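You operate a simulated robot arm through the tools that you are given. There is no shell and no other tool.

You are at the controls of a simulated two-armed robot. One attempt, no reset.

Task
Shake the bubbles out of the orange rubber cup at speed 1.
Fine: stand it on the white shaker's grey plate, switch off once they are gone and put the cup back where it stood; the other rubber cup stays as it is. Set down upright: what you pick out.

Only the result counts: the job must be done as asked and must still hold three seconds after the hand-in. Knocking over, shifting, dropping, spilling or breaking anything else fails it.

Robot
Two 7-joint arms with two-finger parallel grippers on one trunk that stands fixed in place. Base frame: the origin is at the foot of the trunk, x ahead of it, y to its left, z up; the work surface is at about z = 890. Lengths are in mm, angles in degrees, forces in N, time in s.
The left shoulder is at [70, 177, 1170], the right one opposite. With the tool pointing down near the work surface each hand reaches from about 300 to 740 mm from the base axis, measured 20 degrees to its own side. Payload 3.43 kg a hand.
The tool frame of a hand sits at the grasp point between the pads (the TCP): z along the fingers, y along the line on which they close. The tips reach 30 mm beyond it. The gripper opens to 94 mm. The fingers are 28 mm wide and 10 mm thick; the gripper's body (50 by 96 mm) begins 55 mm behind the TCP.
Orientation is that of the tool frame in the base frame, as a unit quaternion [x, y, z, w]. With the fingers straight down and closing along the base's y, the tool's x points along the base's -x, its y along +y and its z along -z.

Tools
- The arms move only by the tool jog_arm. It takes "left_targets", "right_targets" or both (then of equal length, played together; a hand with none holds still); each is a list of rows, each an object of numbers (a shift or turn left out is 0, a gripper value left out holds the last): "tx", "ty", "tz": the shift along the tool's x, y, z in units of 200 mm (1.0 is 200 mm); "wx", "wy", "wz": the turn, a rotation vector about the tool's x, y, z in units of 180 degrees (1.0 is 180 degrees); "hand": the opening, from 0 (shut) to 1 (fully open). In form: [{"tx": .., "ty": .., "tz": .., "wx": .., "wy": .., "wz": .., "hand": ..}, ...]. A call has 1 to 20 rows; each row is the pose to reach, as a shift and turn from the pose commanded when the call began, along the tool's axes at that moment. A call with a number of a shift or a turn outside -1 to 1 is refused whole. Rows are played at 5 a second. More than 50 mm and 8.6 degrees between two rows, or a gripper value outside its range, and nothing of the call is played. A pose out of reach is approached as far as the arm can. The call stops where the force on the tool passes 40 N (or 10 N more than at its start, if that is more) or the arm is blocked; 0.2 s more then pass. Each finger travels about 153 mm/s and halts on what it meets, pressing with about 32 N; the grip force reading is that of the motor and also rises with nothing between the fingers. The clock runs only during rows and for 0.2 s after the last one: add rows that repeat a pose to give the fingers time. It gives the time, the measured TCP pose, the force on the tool (base axes), the opening and the grip force at its end, in the units of the frame above (readings bear some noise), with the torque about the TCP (base axes, N m) and any sound that the robot's microphone picked up.
- Cameras (640 x 400 px; columns grow to the right, rows downward): "scene" is now at [135.3, -6.2, 1480.9]; the picture's right is [-0.07, -1.00, -0.00], its down [-0.65, 0.04, -0.75] and it looks along [0.75, -0.05, -0.66] (base axes); focal length 335 px, centre (320, 200). "left" rides on the left gripper at [76, -14, -103] in its tool frame; the picture's right is [0.18, 0.98, 0.00], its down [-0.75, 0.14, -0.64] and it looks along [-0.63, 0.12, 0.77] (tool axes); focal length 243 px, centre (320, 200). "right" rides on the right gripper at [76, 14, -102] in its tool frame; the picture's right is [-0.18, 0.98, 0.00], its down [-0.75, -0.14, -0.64] and it looks along [-0.63, -0.12, 0.77] (tool axes); focal length 243 px, centre (320, 200). There is no depth. A picture from a camera that has moved, and an enlarged one, comes with that camera's place and axes in the base frame and with its lens.
- camera(camera): a new picture of that camera. The clock stands still meanwhile.
- slide_trunk(by): slides the trunk up (or, below 0, down) by that many mm; the arms and the scene camera ride with it, the base frame stays. It gives what a move gives, with no picture.
- head_to(pan, tilt): turns the head with the scene camera to pan (to the left, within 86 degrees either way) and tilt (down, from -29 to 69), counted from straight ahead of the robot. It gives what a move gives.
- enlarge(camera, box): a new picture of the part [left, top, right, bottom] of that camera's present view, enlarged. The clock stands still meanwhile.
- finish_job(): hands the job in; it is judged then, once.

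Nothing tells you positions but the pictures and the camera data. Unless the task says otherwise, let go and move clear before handing in.

The tools are called after ">>>" as name(argument=value, ...) on one line, values as JSON. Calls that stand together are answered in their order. jog_arm: Moves the arms, as the interface text tells. Its arguments: {"type":"object","properties":{"left_targets":{"type":"array","items":{"type":"object","properties":{"tx":{"type":"number"},"ty":{"type":"number"},"tz":{"type":"number"},"wx":{"type":"number"},"wy":{"type":"number"},"wz":{"type":"number"},"hand":{"type":"number"}}}},"right_targets":{"type":"array","items":{"type":"object","properties":{"tx":{"type":"number"},"ty":{"type":"number"},"tz":{"type":"number"},"wx":{"type":"number"},"wy":{"type":"number"},"wz":{"type":"number"},"hand":{"type":"number"}}}}},"required":[]} The other tools are called the same way: slide_trunk (by) moves the trunk up or down; head_to (pan, tilt) turns the head that bears the scene camera; camera (camera) takes a picture; enlarge (camera, box) takes an enlarged picture of a part of a camera's view; finish_job () hands the job in.

At the start:

```text
clock: 0.0
left_ee_pos: [512.4, 173.5, 1162.9]
left_tool_rot: [0.0, 1.0, 0.001, 0.0]
left_force: [0.0, -0.1, -0.2]
left_wrist_torque: [-0.01, 0.05, 0.03]
left_width: 94.0
left_finger_force: 0.0
right_ee_pos: [512.6, -287.2, 1215.6]
right_tool_rot: [0.0, 1.0, 0.0, 0.0]
right_force: [0.1, 0.9, 0.1]
right_wrist_torque: [0.02, 0.02, -0.03]
right_width: 94.0
right_finger_force: 0.1
trunk travel left (down, up): [-750.0, 90.0]
head pan, tilt (commanded): [-3.9, 41.0]
```

scene: 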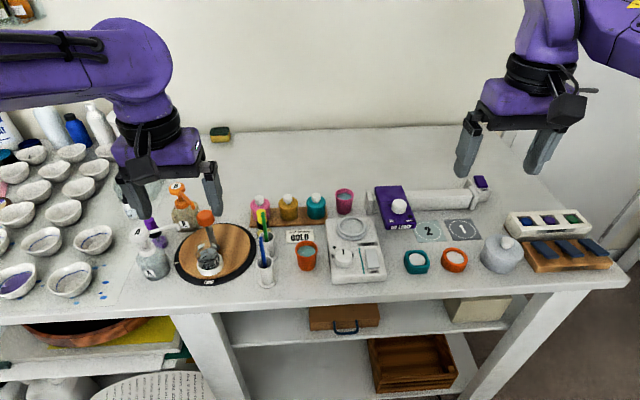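
right: 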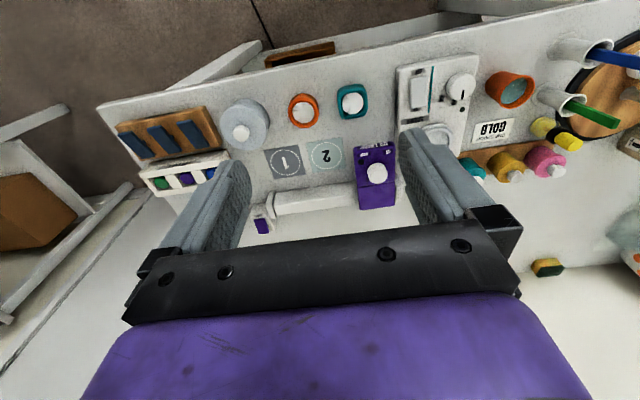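
left: 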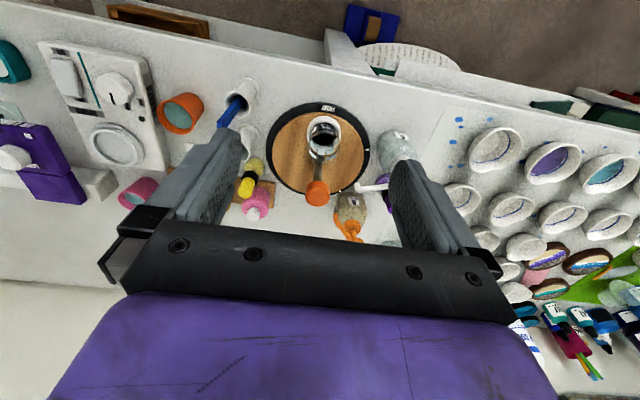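

I see a white device with a round grey plate, a dial and a rocker switch near the middle of the table, with an orange cup and a magenta cup near it; there are also small orange and teal cups/rings to the right. I'll look closer before moving anything.

>>> enlarge(camera="scene", box=[280, 180, 400, 290])

>>> enlarge(camera="scene", box=[380, 170, 540, 290])

>>> enlarge(camera="right", box=[380, 40, 560, 190])

>>> enlarge(camera="left", box=[30, 30, 230, 220])

```text
3.64 times, centred on (340, 235) of scene
camera zoom: at [135.3, -6.2, 1480.9], right [-0.07, -1.0, 0.0], down [-0.65, 0.04, -0.75], along [0.75, -0.05, -0.66], focal length 1219 px, centre (247, 73)
```

zoom: 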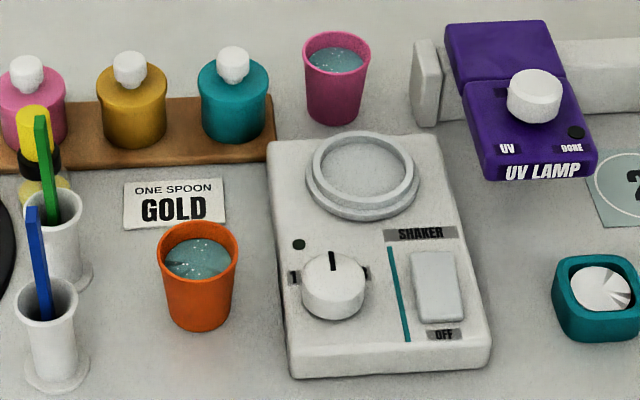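

```text
3.33 times, centred on (460, 230) of scene
camera zoom: at [135.3, -6.2, 1480.9], right [-0.07, -1.0, 0.0], down [-0.65, 0.04, -0.75], along [0.75, -0.05, -0.66], focal length 1118 px, centre (-147, 100)
```

zoom: 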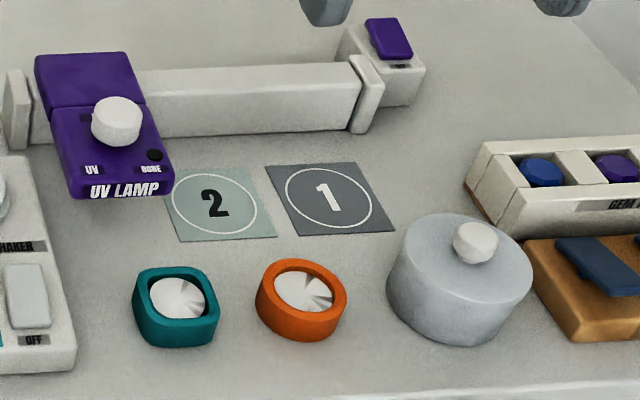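

```text
2.67 times, centred on (470, 115) of right
camera zoom: at [436.0, -274.2, 1317.9], right [0.18, 0.98, 0.0], down [0.75, -0.14, 0.64], along [0.63, -0.12, -0.77], focal length 647 px, centre (-80, 427)
```

zoom: 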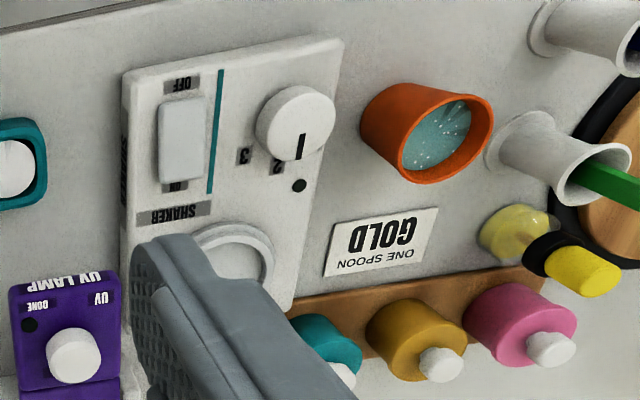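

```text
2.11 times, centred on (130, 125) of left
camera zoom: at [436.0, 158.7, 1263.5], right [-0.18, 0.98, 0.0], down [0.75, 0.14, 0.64], along [0.63, 0.12, -0.77], focal length 511 px, centre (720, 358)
```

zoom: 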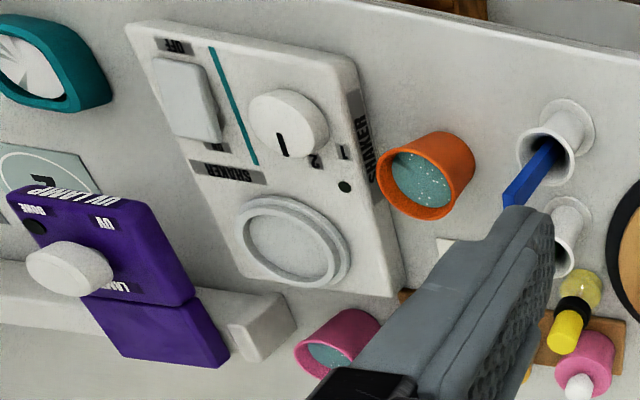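

The shaker is at roughly x 500–720, y −55 to −165: grey plate at about (674, −117), dial at (571, −85), rocker at (573, −144). The orange cup stands at about (598, −9). I'll bring the right hand's camera closer, staying high, to read the dial and switch.

>>> jog_arm(right_targets=[{"tx": 0.04, "ty": 0.12, "tz": 0.05}, {"tx": 0.08, "ty": 0.24, "tz": 0.12}, {"tx": 0.12, "ty": 0.36, "tz": 0.2}, {"tx": 0.16, "ty": 0.48, "tz": 0.28}, {"tx": 0.2, "ty": 0.6, "tz": 0.36}, {"tx": 0.24, "ty": 0.72, "tz": 0.44}, {"tx": 0.28, "ty": 0.84, "tz": 0.5}, {"tx": 0.3, "ty": 0.92, "tz": 0.55}, {"tx": 0.325, "ty": 0.98, "tz": 0.59}])

>>> camera(camera="right")

```text
clock: 2.0
left_ee_pos: [513.2, 174.0, 1162.2]
left_tool_rot: [-0.001, 1.0, 0.0, 0.001]
left_force: [0.0, 0.7, 0.0]
left_wrist_torque: [0.01, -0.02, 0.01]
left_width: 93.7
left_finger_force: 0.2
right_ee_pos: [476.1, -104.5, 1096.5]
right_tool_rot: [-0.001, 1.0, 0.0, 0.0]
right_force: [0.2, -0.6, -0.4]
right_wrist_torque: [0.02, -0.01, 0.02]
right_width: 93.9
right_finger_force: 0.0
right hand out of reach, approached as far as the arm can: row 7, 8, 9
trunk travel left (down, up): [-750.0, 90.0]
head pan, tilt (commanded): [-3.9, 41.0]
```

```text
taken
camera right: at [400.7, -92.0, 1198.3], right [0.18, 0.98, 0.0], down [0.75, -0.14, 0.64], along [0.63, -0.12, -0.77], focal length 243 px, centre (320, 200)
```

right: 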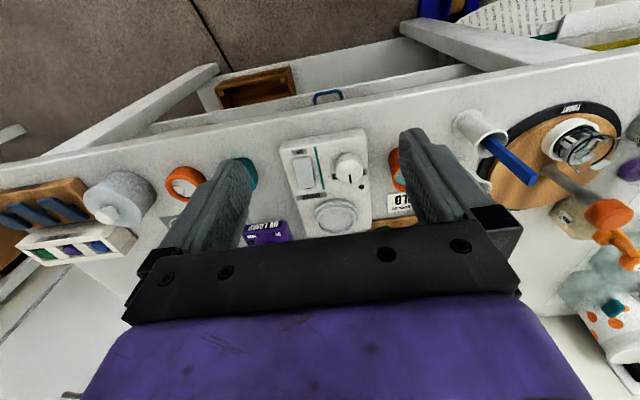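

The right hand stopped near (476, −104, 1096), a bit short of the target but with a good view of the shaker. I'll enlarge to read the dial.

>>> enlarge(camera="right", box=[265, 115, 405, 240])

>>> camera(camera="scene")

```text
3.20 times, centred on (335, 178) of right
camera zoom: at [400.7, -92.0, 1198.3], right [0.18, 0.98, 0.0], down [0.75, -0.14, 0.64], along [0.63, -0.12, -0.77], focal length 776 px, centre (272, 272)
```

zoom: 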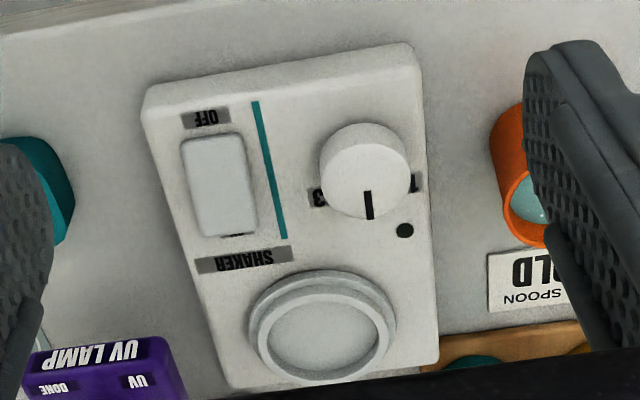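

```text
taken
camera scene: at [135.3, -5.6, 1480.9], right [-0.07, -1.0, 0.0], down [-0.65, 0.04, -0.75], along [0.75, -0.05, -0.66], focal length 335 px, centre (320, 200)
```

scene: 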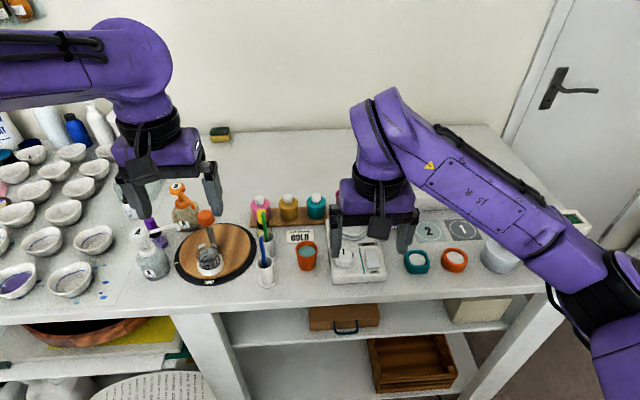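

The dial pointer is pointing away from the robot, with labels around it. I'll check through the left camera too to confirm where the numbers 1, 2 and 3 are.

>>> enlarge(camera="left", box=[50, 60, 150, 130])

>>> enlarge(camera="right", box=[320, 140, 370, 175])

>>> enlarge(camera="scene", box=[325, 235, 385, 275])

```text
5.71 times, centred on (100, 95) of left
camera zoom: at [436.0, 159.2, 1263.4], right [-0.18, 0.98, 0.0], down [0.75, 0.14, 0.64], along [0.63, 0.12, -0.77], focal length 1386 px, centre (1577, 800)
```

zoom: 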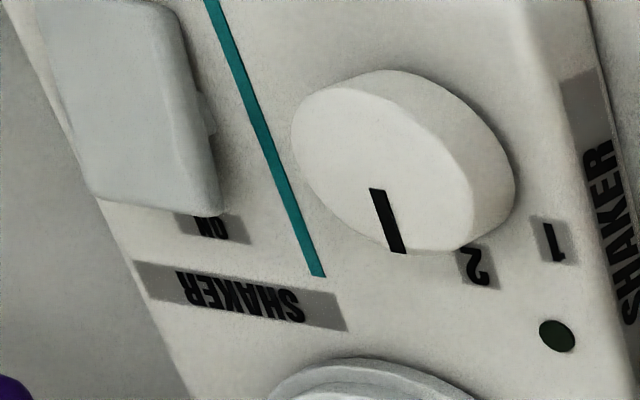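

```text
11.43 times, centred on (345, 158) of right
camera zoom: at [400.7, -92.0, 1198.3], right [0.18, 0.98, 0.0], down [0.75, -0.14, 0.64], along [0.63, -0.12, -0.77], focal length 2773 px, centre (34, 686)
```

zoom: 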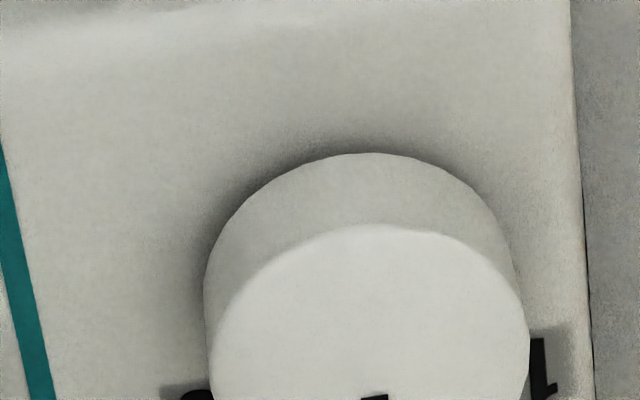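

```text
10.00 times, centred on (355, 255) of scene
camera zoom: at [135.3, -5.6, 1480.9], right [-0.07, -1.0, 0.0], down [-0.65, 0.04, -0.75], along [0.75, -0.05, -0.66], focal length 3352 px, centre (-30, -350)
```

zoom: 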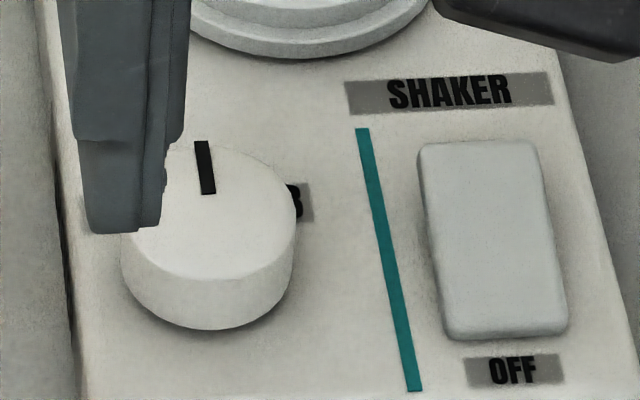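

The dial currently points to 2 (away from the robot), with 1 about 45–50° to the left; ON is the far end of the rocker and OFF the near end. The knob centre is at about (577, −86), top z ≈ 934. I'll move the right hand forward above the knob with a part-closed gripper and check alignment.

>>> jog_arm(right_targets=[{"tx": -0.15, "hand": 0.6}, {"tx": -0.3, "hand": 0.6}, {"tx": -0.4, "hand": 0.6}, {"tx": -0.5, "hand": 0.6}, {"tx": -0.5, "hand": 0.6}])

>>> camera(camera="right")

```text
clock: 3.2
left_ee_pos: [511.9, 174.1, 1162.7]
left_tool_rot: [0.0, 1.0, 0.0, 0.0]
left_force: [0.1, -0.2, 0.3]
left_wrist_torque: [0.01, 0.03, -0.03]
left_width: 94.1
left_finger_force: 0.1
right_ee_pos: [577.5, -107.3, 1096.2]
right_tool_rot: [-0.001, 1.0, 0.001, 0.001]
right_force: [-0.1, -0.1, -0.2]
right_wrist_torque: [0.04, 0.0, 0.0]
right_width: 56.5
right_finger_force: 0.0
trunk travel left (down, up): [-750.0, 90.0]
head pan, tilt (commanded): [-3.9, 41.0]
```

```text
taken
camera right: at [500.8, -93.7, 1198.1], right [0.18, 0.98, 0.0], down [0.75, -0.14, 0.64], along [0.63, -0.12, -0.77], focal length 243 px, centre (320, 200)
```

right: 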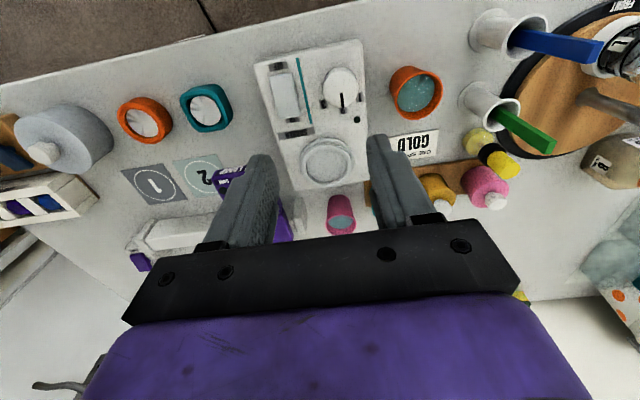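

>>> enlarge(camera="right", box=[290, 50, 370, 130])

>>> enlarge(camera="right", box=[370, 50, 450, 130])

>>> enlarge(camera="right", box=[250, 40, 370, 190])

```text
5.00 times, centred on (330, 90) of right
camera zoom: at [500.8, -93.7, 1198.1], right [0.18, 0.98, 0.0], down [0.75, -0.14, 0.64], along [0.63, -0.12, -0.77], focal length 1213 px, centre (270, 750)
```

zoom: 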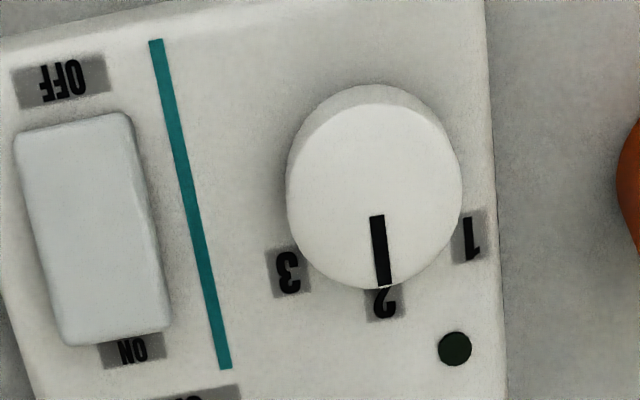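

```text
5.00 times, centred on (410, 90) of right
camera zoom: at [500.8, -93.7, 1198.1], right [0.18, 0.98, 0.0], down [0.75, -0.14, 0.64], along [0.63, -0.12, -0.77], focal length 1213 px, centre (-130, 750)
```

zoom: 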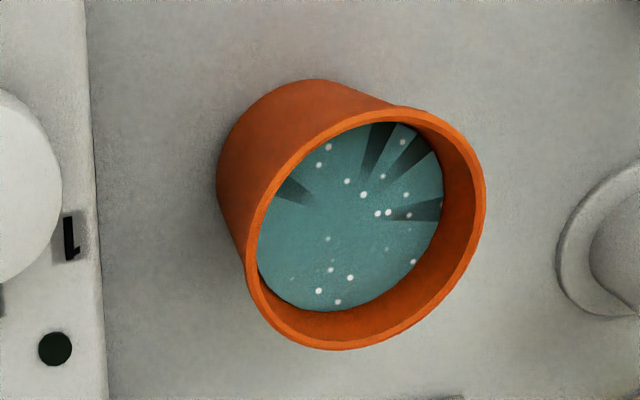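

```text
2.67 times, centred on (310, 115) of right
camera zoom: at [500.8, -93.7, 1198.1], right [0.18, 0.98, 0.0], down [0.75, -0.14, 0.64], along [0.63, -0.12, -0.77], focal length 647 px, centre (347, 427)
```

zoom: 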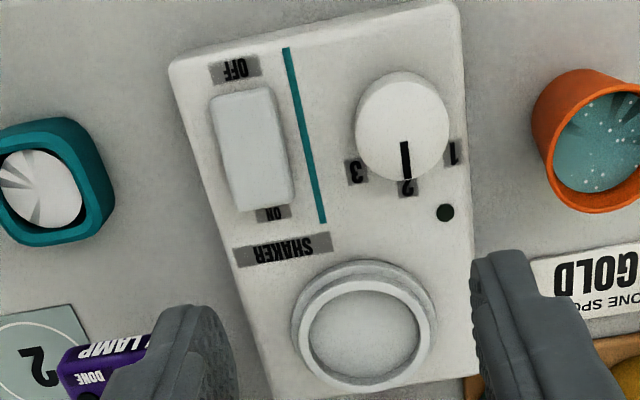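

The pointer is on 2, with labels 1 and 3 at ±50° from it (1 to the robot's left). From this view: knob (575.6, −86), rocker centre (573, −146), plate (671, −117), orange cup (594, −9) full of bubbles. I'll lower over the knob and check the alignment.

>>> jog_arm(right_targets=[{"ty": 0.06, "tz": 0.0}, {"tx": 0.007, "ty": 0.108, "tz": 0.1}, {"tx": 0.007, "ty": 0.108, "tz": 0.25}, {"tx": 0.007, "ty": 0.108, "tz": 0.4}, {"tx": 0.007, "ty": 0.108, "tz": 0.48}, {"tx": 0.007, "ty": 0.108, "tz": 0.48}])

>>> camera(camera="right")

>>> camera(camera="scene")

```text
clock: 4.6
left_ee_pos: [513.4, 173.6, 1162.2]
left_tool_rot: [-0.001, 1.0, 0.0, 0.0]
left_force: [-0.8, -0.1, 0.2]
left_wrist_torque: [0.02, 0.04, -0.01]
left_width: 94.1
left_finger_force: 0.0
right_ee_pos: [575.5, -86.9, 1000.8]
right_tool_rot: [0.0, 1.0, 0.0, 0.0]
right_force: [0.0, -1.0, -0.5]
right_wrist_torque: [0.01, 0.03, 0.0]
right_width: 56.5
right_finger_force: 0.1
trunk travel left (down, up): [-750.0, 90.0]
head pan, tilt (commanded): [-3.9, 41.0]
```

```text
taken
camera right: at [499.4, -73.7, 1102.0], right [0.18, 0.98, 0.0], down [0.75, -0.14, 0.64], along [0.63, -0.12, -0.77], focal length 243 px, centre (320, 200)
```

right: 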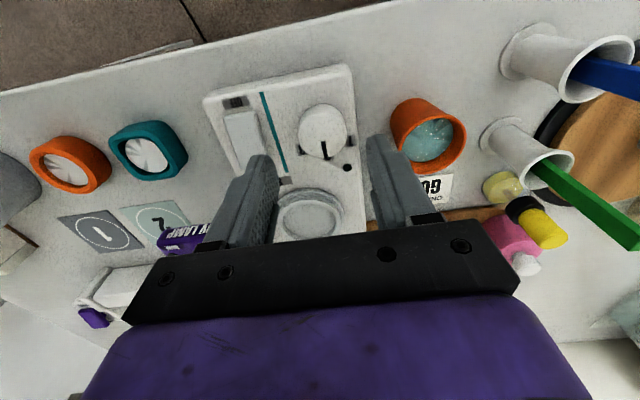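

```text
taken
camera scene: at [135.2, -6.2, 1480.9], right [-0.07, -1.0, 0.0], down [-0.65, 0.04, -0.75], along [0.75, -0.05, -0.66], focal length 335 px, centre (320, 200)
```

scene: 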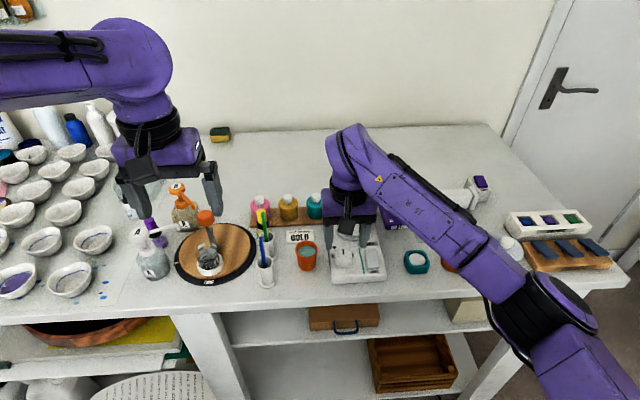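

>>> enlarge(camera="right", box=[260, 85, 400, 185])

>>> enlarge(camera="scene", box=[290, 200, 400, 290])

```text
4.00 times, centred on (330, 135) of right
camera zoom: at [499.4, -73.7, 1102.0], right [0.18, 0.98, 0.0], down [0.75, -0.14, 0.64], along [0.63, -0.12, -0.77], focal length 970 px, centre (280, 460)
```

zoom: 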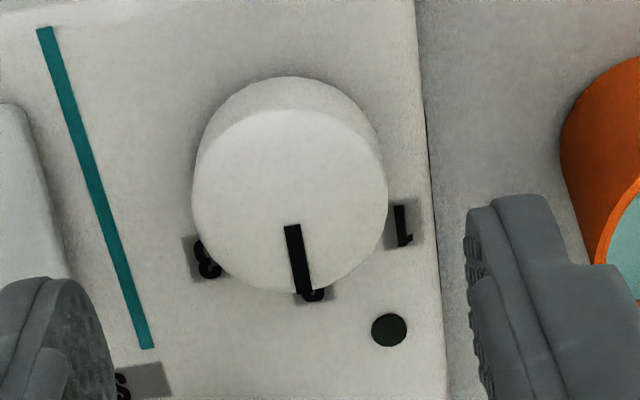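

```text
4.44 times, centred on (345, 245) of scene
camera zoom: at [135.2, -6.2, 1480.9], right [-0.07, -1.0, 0.0], down [-0.65, 0.04, -0.75], along [0.75, -0.05, -0.66], focal length 1490 px, centre (209, 0)
```

zoom: 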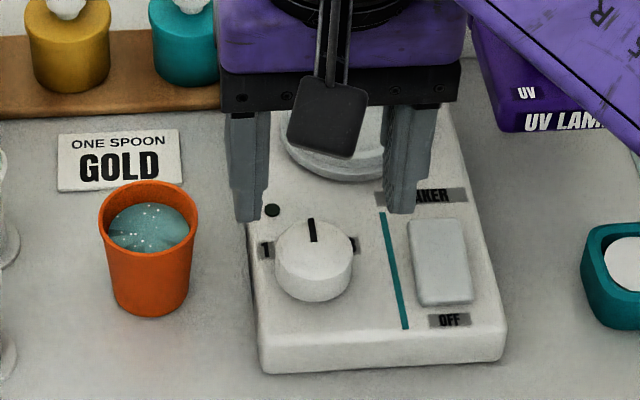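

The fingers straddle the knob well centred. I'll lower the hand so the tips sit just above the shaker's top, then close on the knob.

>>> jog_arm(right_targets=[{"tx": -0.003, "ty": 0.003, "tz": 0.08}, {"tx": -0.003, "ty": 0.003, "tz": 0.15}, {"tx": -0.003, "ty": 0.003, "tz": 0.2}, {"tx": -0.003, "ty": 0.003, "tz": 0.243}, {"tx": -0.003, "ty": 0.003, "tz": 0.243}])

>>> enlarge(camera="scene", box=[290, 200, 400, 290])

>>> camera(camera="right")

```text
clock: 5.8
left_ee_pos: [513.5, 173.6, 1162.1]
left_tool_rot: [0.001, 1.0, 0.0, 0.0]
left_force: [0.0, 0.1, -0.3]
left_wrist_torque: [-0.03, 0.0, 0.04]
left_width: 94.1
left_finger_force: 0.0
right_ee_pos: [575.4, -84.7, 951.7]
right_tool_rot: [0.0, 1.0, 0.0, 0.001]
right_force: [-0.1, 0.2, -0.1]
right_wrist_torque: [0.0, -0.02, 0.02]
right_width: 56.5
right_finger_force: 0.1
trunk travel left (down, up): [-750.0, 90.0]
head pan, tilt (commanded): [-3.9, 41.0]
```

```text
4.44 times, centred on (345, 245) of scene
camera zoom: at [135.2, -6.1, 1480.9], right [-0.07, -1.0, 0.0], down [-0.65, 0.04, -0.75], along [0.75, -0.05, -0.66], focal length 1490 px, centre (209, 0)
```

zoom: 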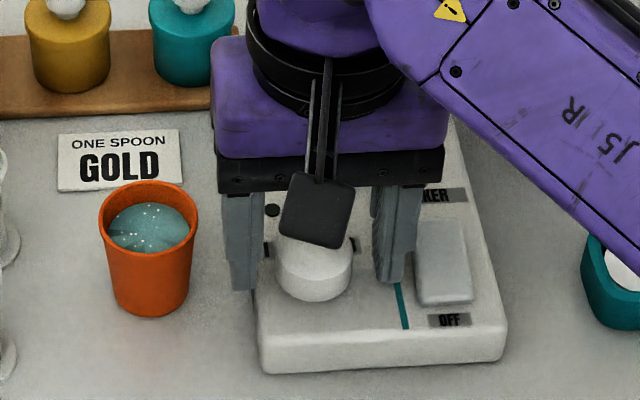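

```text
taken
camera right: at [500.2, -72.5, 1053.1], right [0.18, 0.98, 0.0], down [0.75, -0.14, 0.64], along [0.63, -0.12, -0.77], focal length 243 px, centre (320, 200)
```

right: 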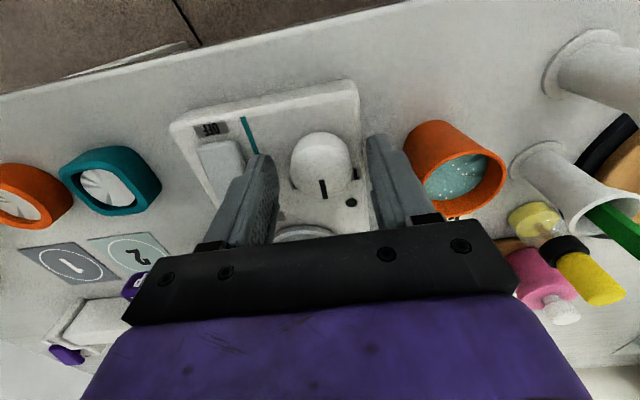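

The fingers are on both sides of the knob with no contact force. Now I close on it.

>>> jog_arm(right_targets=[{"hand": 0.3}, {"hand": 0.3}, {"hand": 0.3}])

>>> camera(camera="right")

```text
clock: 6.6
left_ee_pos: [512.2, 173.4, 1161.3]
left_tool_rot: [-0.001, 1.0, 0.0, 0.0]
left_force: [-0.2, -0.7, 0.3]
left_wrist_torque: [0.0, 0.0, 0.04]
left_width: 94.0
left_finger_force: 0.0
right_ee_pos: [576.7, -84.7, 950.8]
right_tool_rot: [0.0, 1.0, 0.0, 0.0]
right_force: [-1.3, 2.9, -2.7]
right_wrist_torque: [0.12, -0.01, -0.04]
right_width: 35.6
right_finger_force: 44.6
trunk travel left (down, up): [-750.0, 90.0]
head pan, tilt (commanded): [-3.9, 41.0]
```

```text
taken
camera right: at [500.1, -72.0, 1053.2], right [0.18, 0.98, 0.0], down [0.75, -0.14, 0.64], along [0.63, -0.12, -0.77], focal length 243 px, centre (320, 200)
```

right: 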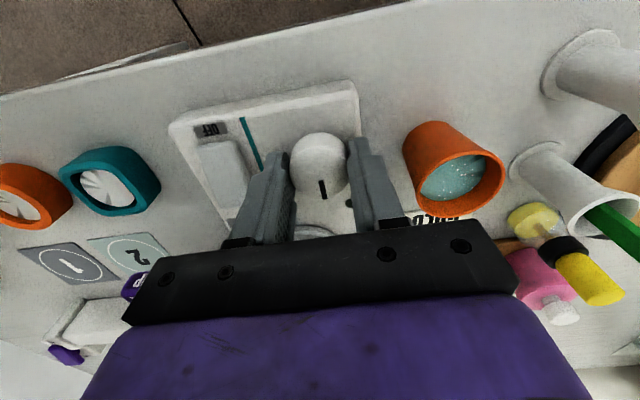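

The knob is gripped (35.6 mm) with little side force. I'll turn it about 25° toward 1 first and check.

>>> jog_arm(right_targets=[{"wz": -0.035, "hand": 0.3}, {"wz": -0.07, "hand": 0.3}, {"wz": -0.105, "hand": 0.3}, {"wz": -0.139, "hand": 0.3}, {"wz": -0.139, "hand": 0.3}])

>>> camera(camera="right")

>>> enlarge(camera="scene", box=[290, 200, 400, 290])

```text
clock: 7.8
left_ee_pos: [512.3, 173.2, 1161.4]
left_tool_rot: [0.0, 1.0, 0.0, 0.0]
left_force: [0.0, -0.1, 0.1]
left_wrist_torque: [0.01, 0.04, -0.03]
left_width: 94.2
left_finger_force: 0.0
right_ee_pos: [575.7, -84.8, 951.3]
right_tool_rot: [-0.217, 0.976, 0.0, -0.001]
right_force: [-5.6, 4.6, -6.4]
right_wrist_torque: [0.24, 0.17, 0.0]
right_width: 35.6
right_finger_force: 45.3
trunk travel left (down, up): [-750.0, 90.0]
head pan, tilt (commanded): [-3.9, 41.0]
```

```text
taken
camera right: at [501.3, -105.7, 1053.2], right [-0.25, 0.97, 0.0], down [0.74, 0.19, 0.64], along [0.62, 0.16, -0.77], focal length 243 px, centre (320, 200)
```

right: 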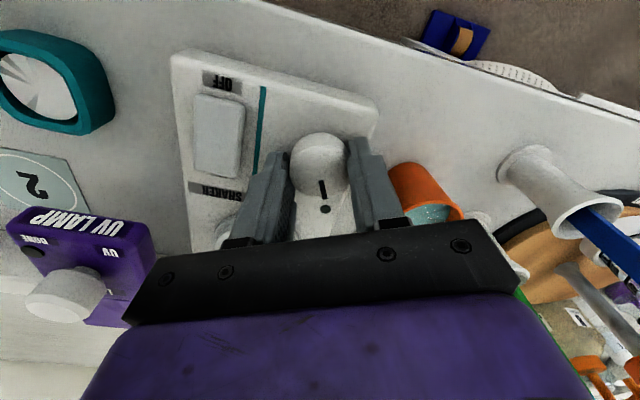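

```text
4.44 times, centred on (345, 245) of scene
camera zoom: at [135.1, -5.1, 1480.9], right [-0.07, -1.0, 0.0], down [-0.65, 0.04, -0.75], along [0.75, -0.05, -0.66], focal length 1490 px, centre (209, 0)
```

zoom: 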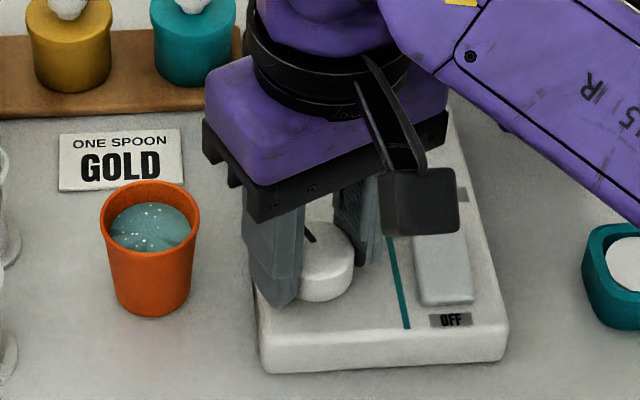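

The knob turns with the hand and the shaker has not moved. I'll turn the remaining 25°.

>>> jog_arm(right_targets=[{"wz": -0.035, "hand": 0.3}, {"wz": -0.07, "hand": 0.3}, {"wz": -0.105, "hand": 0.3}, {"wz": -0.139, "hand": 0.3}, {"wz": -0.139, "hand": 0.3}, {"wz": -0.139, "hand": 0.3}])

>>> camera(camera="right")

>>> enlarge(camera="scene", box=[290, 200, 400, 290])

```text
clock: 9.2
left_ee_pos: [512.6, 175.1, 1160.8]
left_tool_rot: [0.0, 1.0, -0.001, 0.0]
left_force: [0.7, 0.4, 0.4]
left_wrist_torque: [0.0, 0.02, -0.02]
left_width: 94.0
left_finger_force: 0.1
right_ee_pos: [576.2, -84.5, 951.1]
right_tool_rot: [-0.424, 0.906, 0.0, -0.002]
right_force: [-8.4, 7.7, -9.8]
right_wrist_torque: [0.54, 0.04, -0.61]
right_width: 35.5
right_finger_force: 45.5
trunk travel left (down, up): [-750.0, 90.0]
head pan, tilt (commanded): [-3.9, 41.0]
```

```text
taken
camera right: at [516.6, -135.5, 1053.3], right [-0.64, 0.77, 0.0], down [0.59, 0.49, 0.64], along [0.5, 0.41, -0.77], focal length 243 px, centre (320, 200)
```

right: 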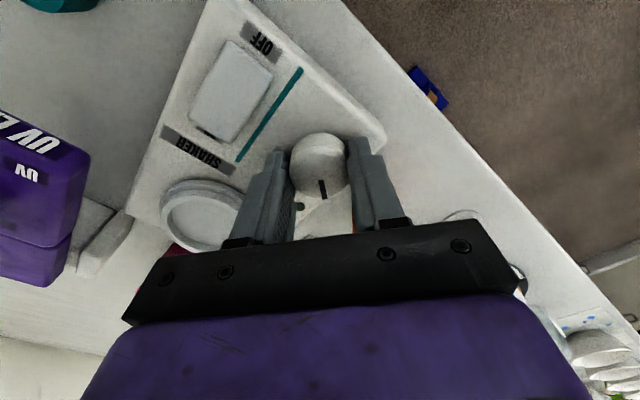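

```text
4.44 times, centred on (345, 245) of scene
camera zoom: at [134.8, -4.3, 1480.9], right [-0.07, -1.0, 0.0], down [-0.65, 0.04, -0.75], along [0.75, -0.05, -0.66], focal length 1490 px, centre (209, 0)
```

zoom: 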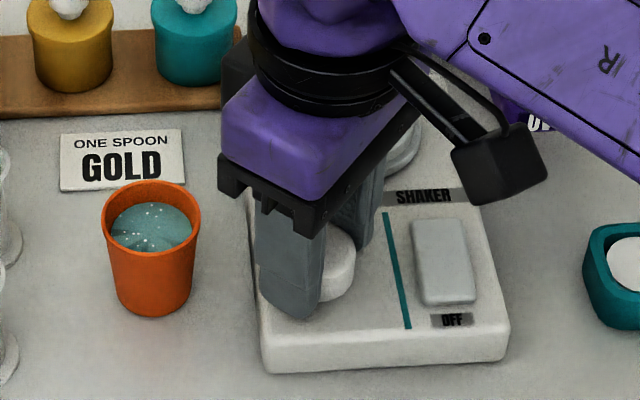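

The hand has turned 50°. I'll release the knob, rise straight up and check the pointer against the label.

>>> jog_arm(right_targets=[{"hand": 0.55}, {"hand": 0.55}, {"hand": 0.55}, {"tz": -0.1, "hand": 0.55}, {"tz": -0.25, "hand": 0.55}, {"tz": -0.4, "hand": 0.55}, {"tz": -0.5, "hand": 0.55}])

>>> camera(camera="right")

>>> enlarge(camera="scene", box=[290, 200, 400, 290])

```text
clock: 10.8
left_ee_pos: [511.8, 174.1, 1162.2]
left_tool_rot: [0.0, 1.0, 0.0, -0.001]
left_force: [-0.2, -0.4, -0.7]
left_wrist_torque: [0.0, 0.01, 0.0]
left_width: 94.2
left_finger_force: 0.0
right_ee_pos: [576.1, -85.0, 1052.5]
right_tool_rot: [-0.423, 0.906, 0.0, 0.0]
right_force: [0.4, 0.2, 0.4]
right_wrist_torque: [-0.01, -0.01, 0.0]
right_width: 51.7
right_finger_force: 0.2
trunk travel left (down, up): [-750.0, 90.0]
head pan, tilt (commanded): [-3.9, 41.0]
```

```text
taken
camera right: at [516.3, -135.8, 1155.1], right [-0.64, 0.77, 0.0], down [0.59, 0.49, 0.64], along [0.5, 0.41, -0.77], focal length 243 px, centre (320, 200)
```

right: 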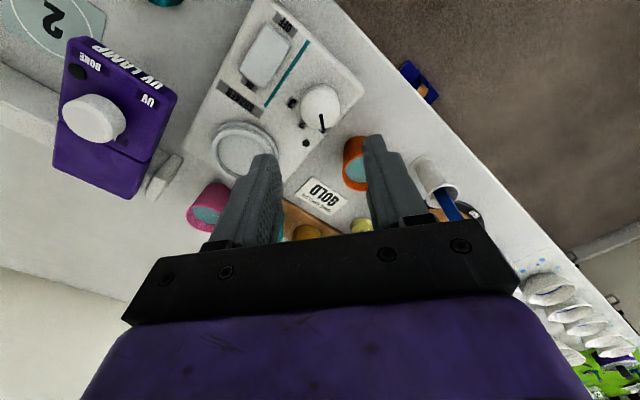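

```text
4.44 times, centred on (345, 245) of scene
camera zoom: at [134.9, -5.8, 1480.9], right [-0.07, -1.0, 0.0], down [-0.65, 0.04, -0.75], along [0.75, -0.05, -0.66], focal length 1490 px, centre (209, 0)
```

zoom: 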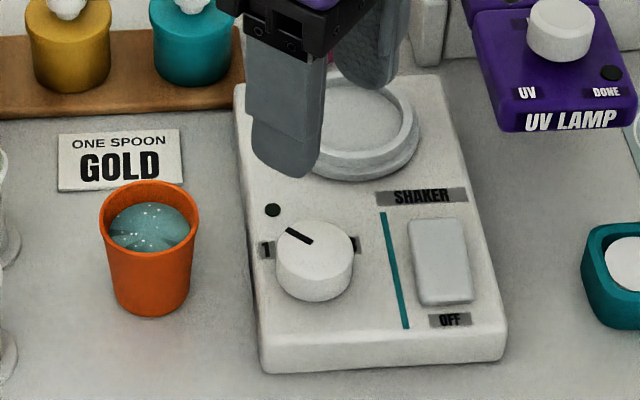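

>>> enlarge(camera="right", box=[280, 70, 360, 150])

>>> enlarge(camera="right", box=[200, 100, 300, 190])

```text
5.00 times, centred on (320, 110) of right
camera zoom: at [516.3, -135.8, 1155.1], right [-0.64, 0.77, 0.0], down [0.59, 0.49, 0.64], along [0.5, 0.41, -0.77], focal length 1213 px, centre (320, 650)
```

zoom: 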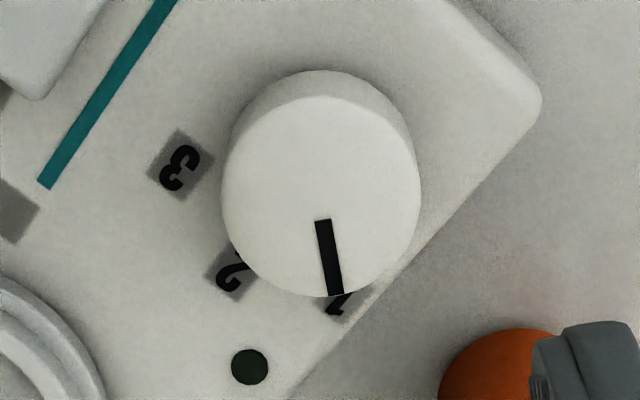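

```text
4.44 times, centred on (250, 145) of right
camera zoom: at [516.3, -135.8, 1155.1], right [-0.64, 0.77, 0.0], down [0.59, 0.49, 0.64], along [0.5, 0.41, -0.77], focal length 1078 px, centre (631, 444)
```

zoom: 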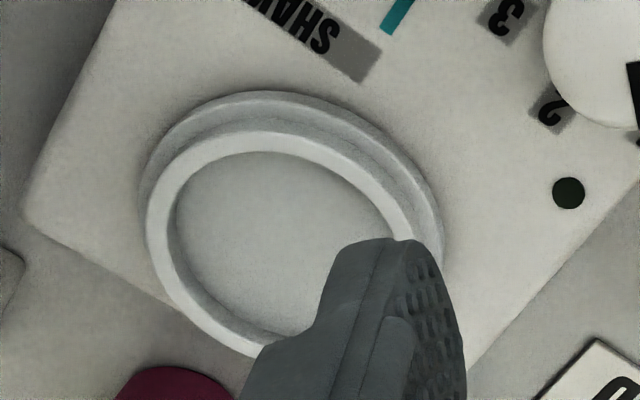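

The pointer now sits exactly on 1 (about 50°). Next I rotate the hand back to straight and then hover over the orange cup.

>>> jog_arm(right_targets=[{"wz": 0.04, "hand": 0.66}, {"wz": 0.08, "hand": 0.66}, {"wz": 0.12, "hand": 0.66}, {"wz": 0.16, "hand": 0.66}, {"wz": 0.2, "hand": 0.66}, {"wz": 0.24, "hand": 0.66}, {"wz": 0.278, "hand": 0.66}, {"wz": 0.278, "hand": 0.66}])

```text
clock: 12.6
left_ee_pos: [512.4, 173.3, 1161.5]
left_tool_rot: [0.0, 1.0, 0.0, 0.001]
left_force: [0.3, -0.5, 0.7]
left_wrist_torque: [-0.02, 0.0, 0.0]
left_width: 94.2
left_finger_force: 0.0
right_ee_pos: [577.3, -86.4, 1051.6]
right_tool_rot: [0.001, 1.0, 0.0, 0.0]
right_force: [-0.2, 0.5, -0.3]
right_wrist_torque: [0.0, 0.01, 0.01]
right_width: 62.2
right_finger_force: 0.0
trunk travel left (down, up): [-750.0, 90.0]
head pan, tilt (commanded): [-3.9, 41.0]
```

>>> jog_arm(right_targets=[{"tx": -0.03, "ty": 0.1}, {"tx": -0.05, "ty": 0.2}, {"tx": -0.08, "ty": 0.3}, {"tx": -0.0925, "ty": 0.385}, {"tx": -0.0925, "ty": 0.385, "tz": 0.05}, {"tx": -0.0925, "ty": 0.385, "tz": 0.05}])

>>> camera(camera="right")

>>> enlarge(camera="right", box=[260, 90, 390, 180])

>>> camera(camera="scene")

```text
clock: 14.0
left_ee_pos: [513.1, 174.7, 1163.3]
left_tool_rot: [0.0, 1.0, 0.0, 0.0]
left_force: [0.3, -0.9, -0.1]
left_wrist_torque: [0.03, 0.0, 0.01]
left_width: 94.0
left_finger_force: 0.0
right_ee_pos: [594.6, -8.8, 1041.0]
right_tool_rot: [0.0, 1.0, 0.0, -0.001]
right_force: [0.7, 0.7, -0.2]
right_wrist_torque: [-0.02, 0.0, -0.01]
right_width: 62.0
right_finger_force: 0.1
trunk travel left (down, up): [-750.0, 90.0]
head pan, tilt (commanded): [-3.9, 41.0]
```

```text
taken
camera right: at [519.0, 4.4, 1143.7], right [0.18, 0.98, 0.0], down [0.75, -0.14, 0.64], along [0.63, -0.12, -0.77], focal length 243 px, centre (320, 200)
```

right: 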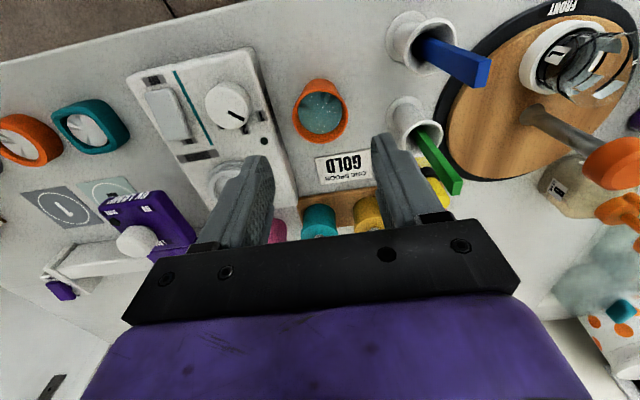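

```text
4.44 times, centred on (325, 135) of right
camera zoom: at [519.0, 4.4, 1143.7], right [0.18, 0.98, 0.0], down [0.75, -0.14, 0.64], along [0.63, -0.12, -0.77], focal length 1078 px, centre (298, 489)
```

zoom: 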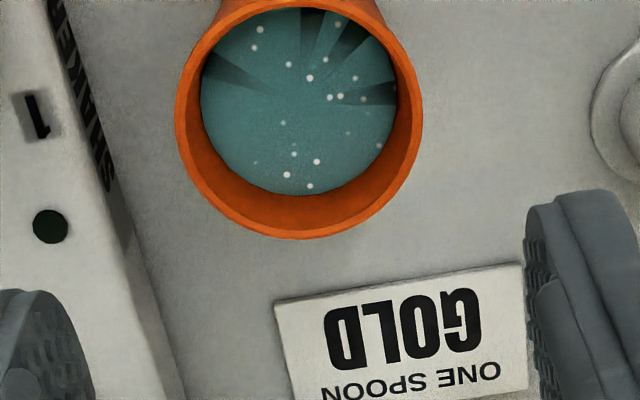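

```text
taken
camera scene: at [135.2, -6.0, 1480.9], right [-0.07, -1.0, 0.0], down [-0.65, 0.04, -0.75], along [0.75, -0.05, -0.66], focal length 335 px, centre (320, 200)
```

scene: 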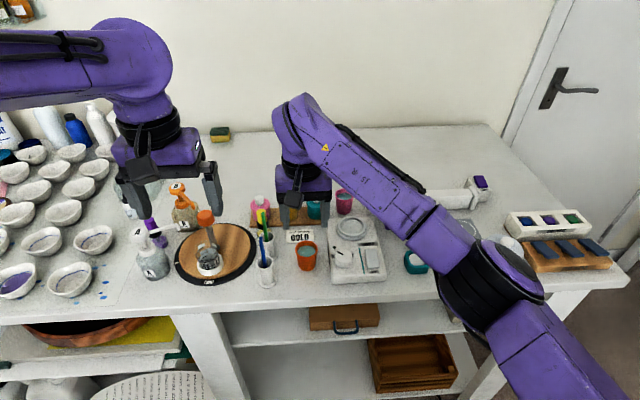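

>>> enlarge(camera="right", box=[275, 65, 365, 155])

```text
4.44 times, centred on (320, 110) of right
camera zoom: at [519.0, 4.4, 1143.7], right [0.18, 0.98, 0.0], down [0.75, -0.14, 0.64], along [0.63, -0.12, -0.77], focal length 1078 px, centre (320, 600)
```

zoom: 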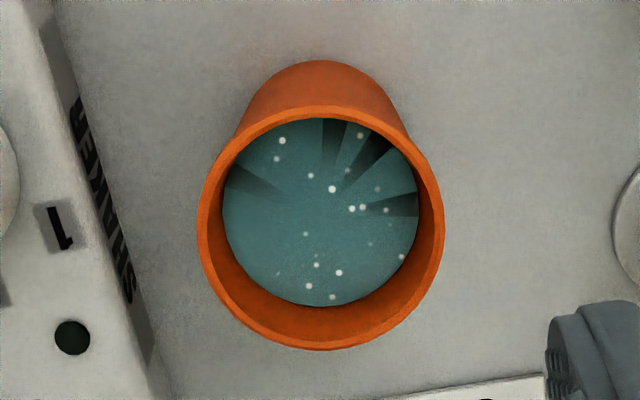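

The cup centre is at (593.6, −9.4), rim z ≈ 943, and the fingers straddle it evenly. This view is my reference for returning it. I'll lower now.

>>> jog_arm(right_targets=[{"tx": 0.004, "tz": 0.1}, {"tx": 0.004, "tz": 0.2}, {"tx": 0.004, "tz": 0.3}, {"tx": 0.004, "tz": 0.4}, {"tx": 0.004, "tz": 0.46}, {"tx": 0.004, "tz": 0.495}, {"tx": 0.004, "tz": 0.495}])

>>> camera(camera="right")

>>> enlarge(camera="scene", box=[250, 200, 360, 290])

```text
clock: 15.6
left_ee_pos: [512.7, 173.6, 1163.4]
left_tool_rot: [0.0, 1.0, 0.0, 0.0]
left_force: [-0.5, 0.4, -0.5]
left_wrist_torque: [0.0, -0.04, -0.02]
left_width: 93.8
left_finger_force: 0.0
right_ee_pos: [595.6, -9.3, 941.6]
right_tool_rot: [0.001, 1.0, 0.0, 0.001]
right_force: [-0.2, -0.1, 0.9]
right_wrist_torque: [0.0, -0.02, -0.04]
right_width: 61.7
right_finger_force: 0.1
trunk travel left (down, up): [-750.0, 90.0]
head pan, tilt (commanded): [-3.9, 41.0]
```

```text
taken
camera right: at [519.2, 3.8, 1044.0], right [0.18, 0.98, 0.0], down [0.75, -0.14, 0.64], along [0.63, -0.12, -0.77], focal length 243 px, centre (320, 200)
```

right: 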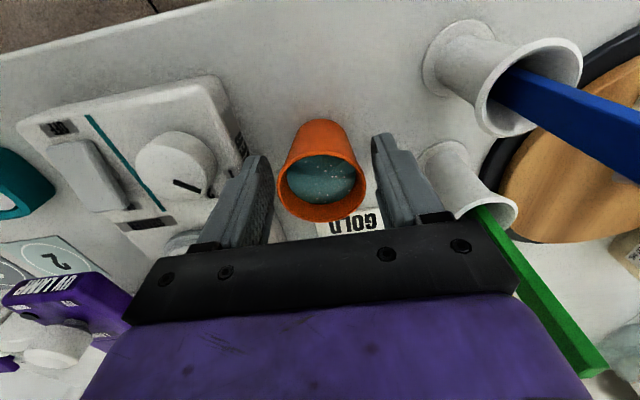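

```text
4.44 times, centred on (305, 245) of scene
camera zoom: at [135.3, -6.0, 1480.9], right [-0.07, -1.0, 0.0], down [-0.65, 0.04, -0.75], along [0.75, -0.05, -0.66], focal length 1490 px, centre (387, 0)
```

zoom: 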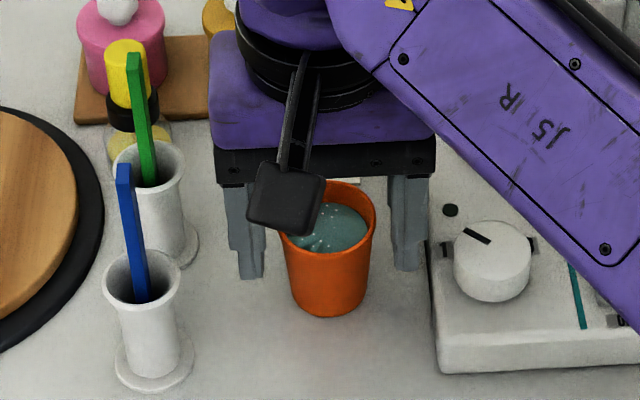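

The cup is centred between the fingers without contact. I'll close on it now.

>>> jog_arm(right_targets=[{"hand": 0.55}, {"hand": 0.5}, {"hand": 0.46}, {"hand": 0.42}, {"hand": 0.42}, {"hand": 0.42}])

>>> camera(camera="right")

>>> enlarge(camera="scene", box=[250, 200, 360, 290])

```text
clock: 17.0
left_ee_pos: [512.6, 172.9, 1161.3]
left_tool_rot: [-0.001, 1.0, 0.0, 0.0]
left_force: [-0.2, -0.6, 0.1]
left_wrist_torque: [0.04, -0.02, 0.03]
left_width: 94.1
left_finger_force: 0.0
right_ee_pos: [595.9, -8.3, 942.5]
right_tool_rot: [0.0, 1.0, -0.001, 0.001]
right_force: [-0.1, 1.4, 0.6]
right_wrist_torque: [0.03, 0.03, -0.01]
right_width: 45.2
right_finger_force: 32.1
trunk travel left (down, up): [-750.0, 90.0]
head pan, tilt (commanded): [-3.9, 41.0]
```

```text
taken
camera right: at [519.3, 3.9, 1044.2], right [0.18, 0.98, 0.0], down [0.75, -0.14, 0.64], along [0.63, -0.12, -0.77], focal length 243 px, centre (320, 200)
```

right: 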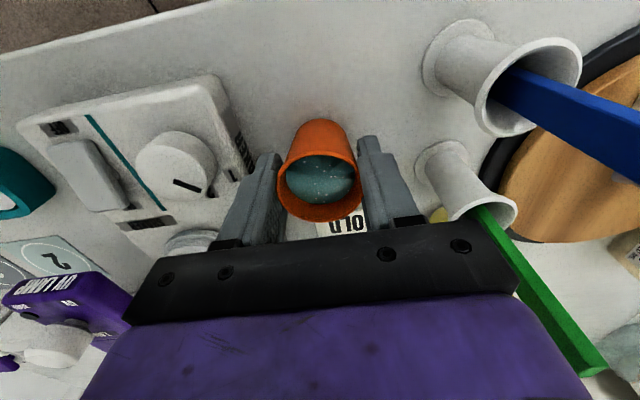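

```text
4.44 times, centred on (305, 245) of scene
camera zoom: at [135.3, -5.9, 1480.9], right [-0.07, -1.0, 0.0], down [-0.65, 0.04, -0.75], along [0.75, -0.05, -0.66], focal length 1490 px, centre (387, 0)
```

zoom: 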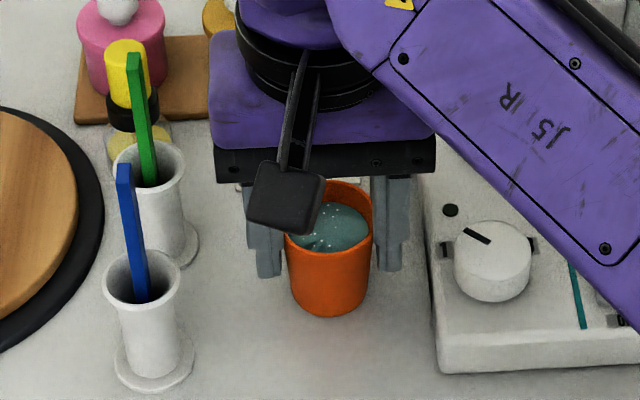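

The cup is held (45.2 mm). I'll lift it straight up smoothly.

>>> jog_arm(right_targets=[{"tz": -0.02}, {"tz": -0.06}, {"tz": -0.12}, {"tz": -0.19}, {"tz": -0.26}, {"tz": -0.33}, {"tz": -0.38}, {"tz": -0.42}, {"tz": -0.44}, {"tz": -0.45}, {"tz": -0.45}])

>>> camera(camera="right")

>>> camera(camera="scene")

```text
clock: 19.4
left_ee_pos: [512.5, 173.7, 1162.4]
left_tool_rot: [0.0, 1.0, -0.001, 0.0]
left_force: [0.3, 0.4, 0.5]
left_wrist_torque: [0.01, -0.01, -0.01]
left_width: 93.9
left_finger_force: 0.1
right_ee_pos: [594.2, -8.5, 1031.5]
right_tool_rot: [0.0, 1.0, 0.002, 0.0]
right_force: [-0.1, -0.6, -2.1]
right_wrist_torque: [-0.03, 0.02, -0.03]
right_width: 45.2
right_finger_force: 31.7
trunk travel left (down, up): [-750.0, 90.0]
head pan, tilt (commanded): [-3.9, 41.0]
```

```text
taken
camera right: at [518.4, 3.7, 1134.5], right [0.18, 0.98, 0.0], down [0.75, -0.14, 0.64], along [0.63, -0.12, -0.77], focal length 243 px, centre (320, 200)
```

right: 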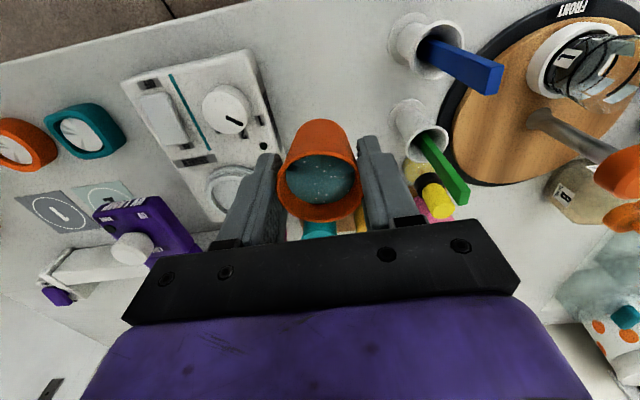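

```text
taken
camera scene: at [135.4, -6.0, 1480.9], right [-0.07, -1.0, 0.0], down [-0.65, 0.04, -0.75], along [0.75, -0.05, -0.66], focal length 335 px, centre (320, 200)
```

scene: 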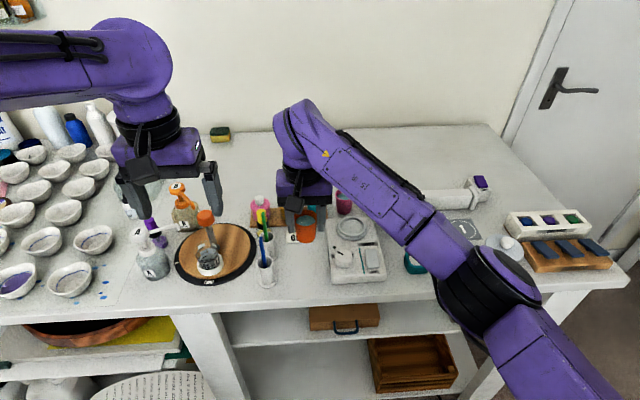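

The cup is lifted. I'll take a fresh close look at the plate to refine its position and height before carrying the cup over.

>>> enlarge(camera="scene", box=[320, 200, 390, 250])

>>> enlarge(camera="left", box=[80, 110, 160, 180])

>>> enlarge(camera="right", box=[190, 150, 290, 220])

```text
8.00 times, centred on (355, 225) of scene
camera zoom: at [135.4, -6.0, 1480.9], right [-0.07, -1.0, 0.0], down [-0.65, 0.04, -0.75], along [0.75, -0.05, -0.66], focal length 2682 px, centre (40, 0)
```

zoom: 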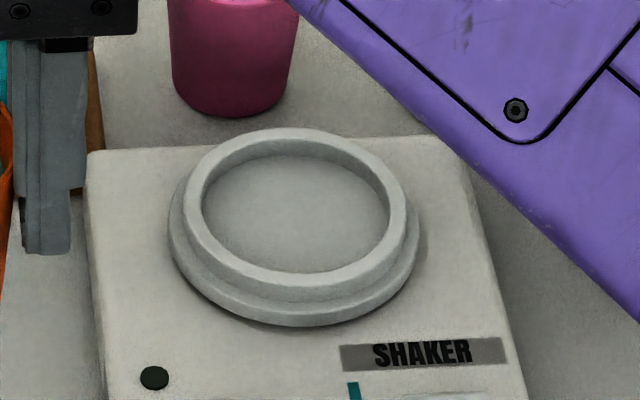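

```text
5.71 times, centred on (120, 145) of left
camera zoom: at [436.1, 158.9, 1263.4], right [-0.18, 0.98, 0.0], down [0.75, 0.14, 0.64], along [0.63, 0.12, -0.77], focal length 1386 px, centre (1463, 514)
```

zoom: 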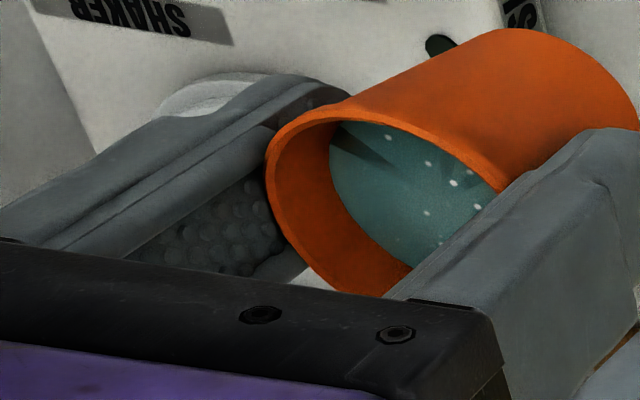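

```text
5.71 times, centred on (240, 185) of right
camera zoom: at [518.4, 3.7, 1134.5], right [0.18, 0.98, 0.0], down [0.75, -0.14, 0.64], along [0.63, -0.12, -0.77], focal length 1386 px, centre (777, 286)
```

zoom: 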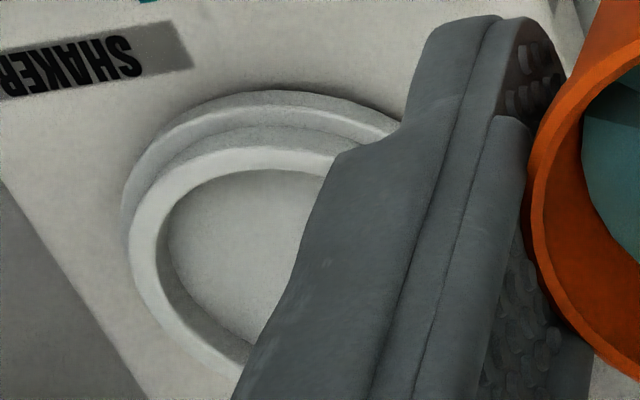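

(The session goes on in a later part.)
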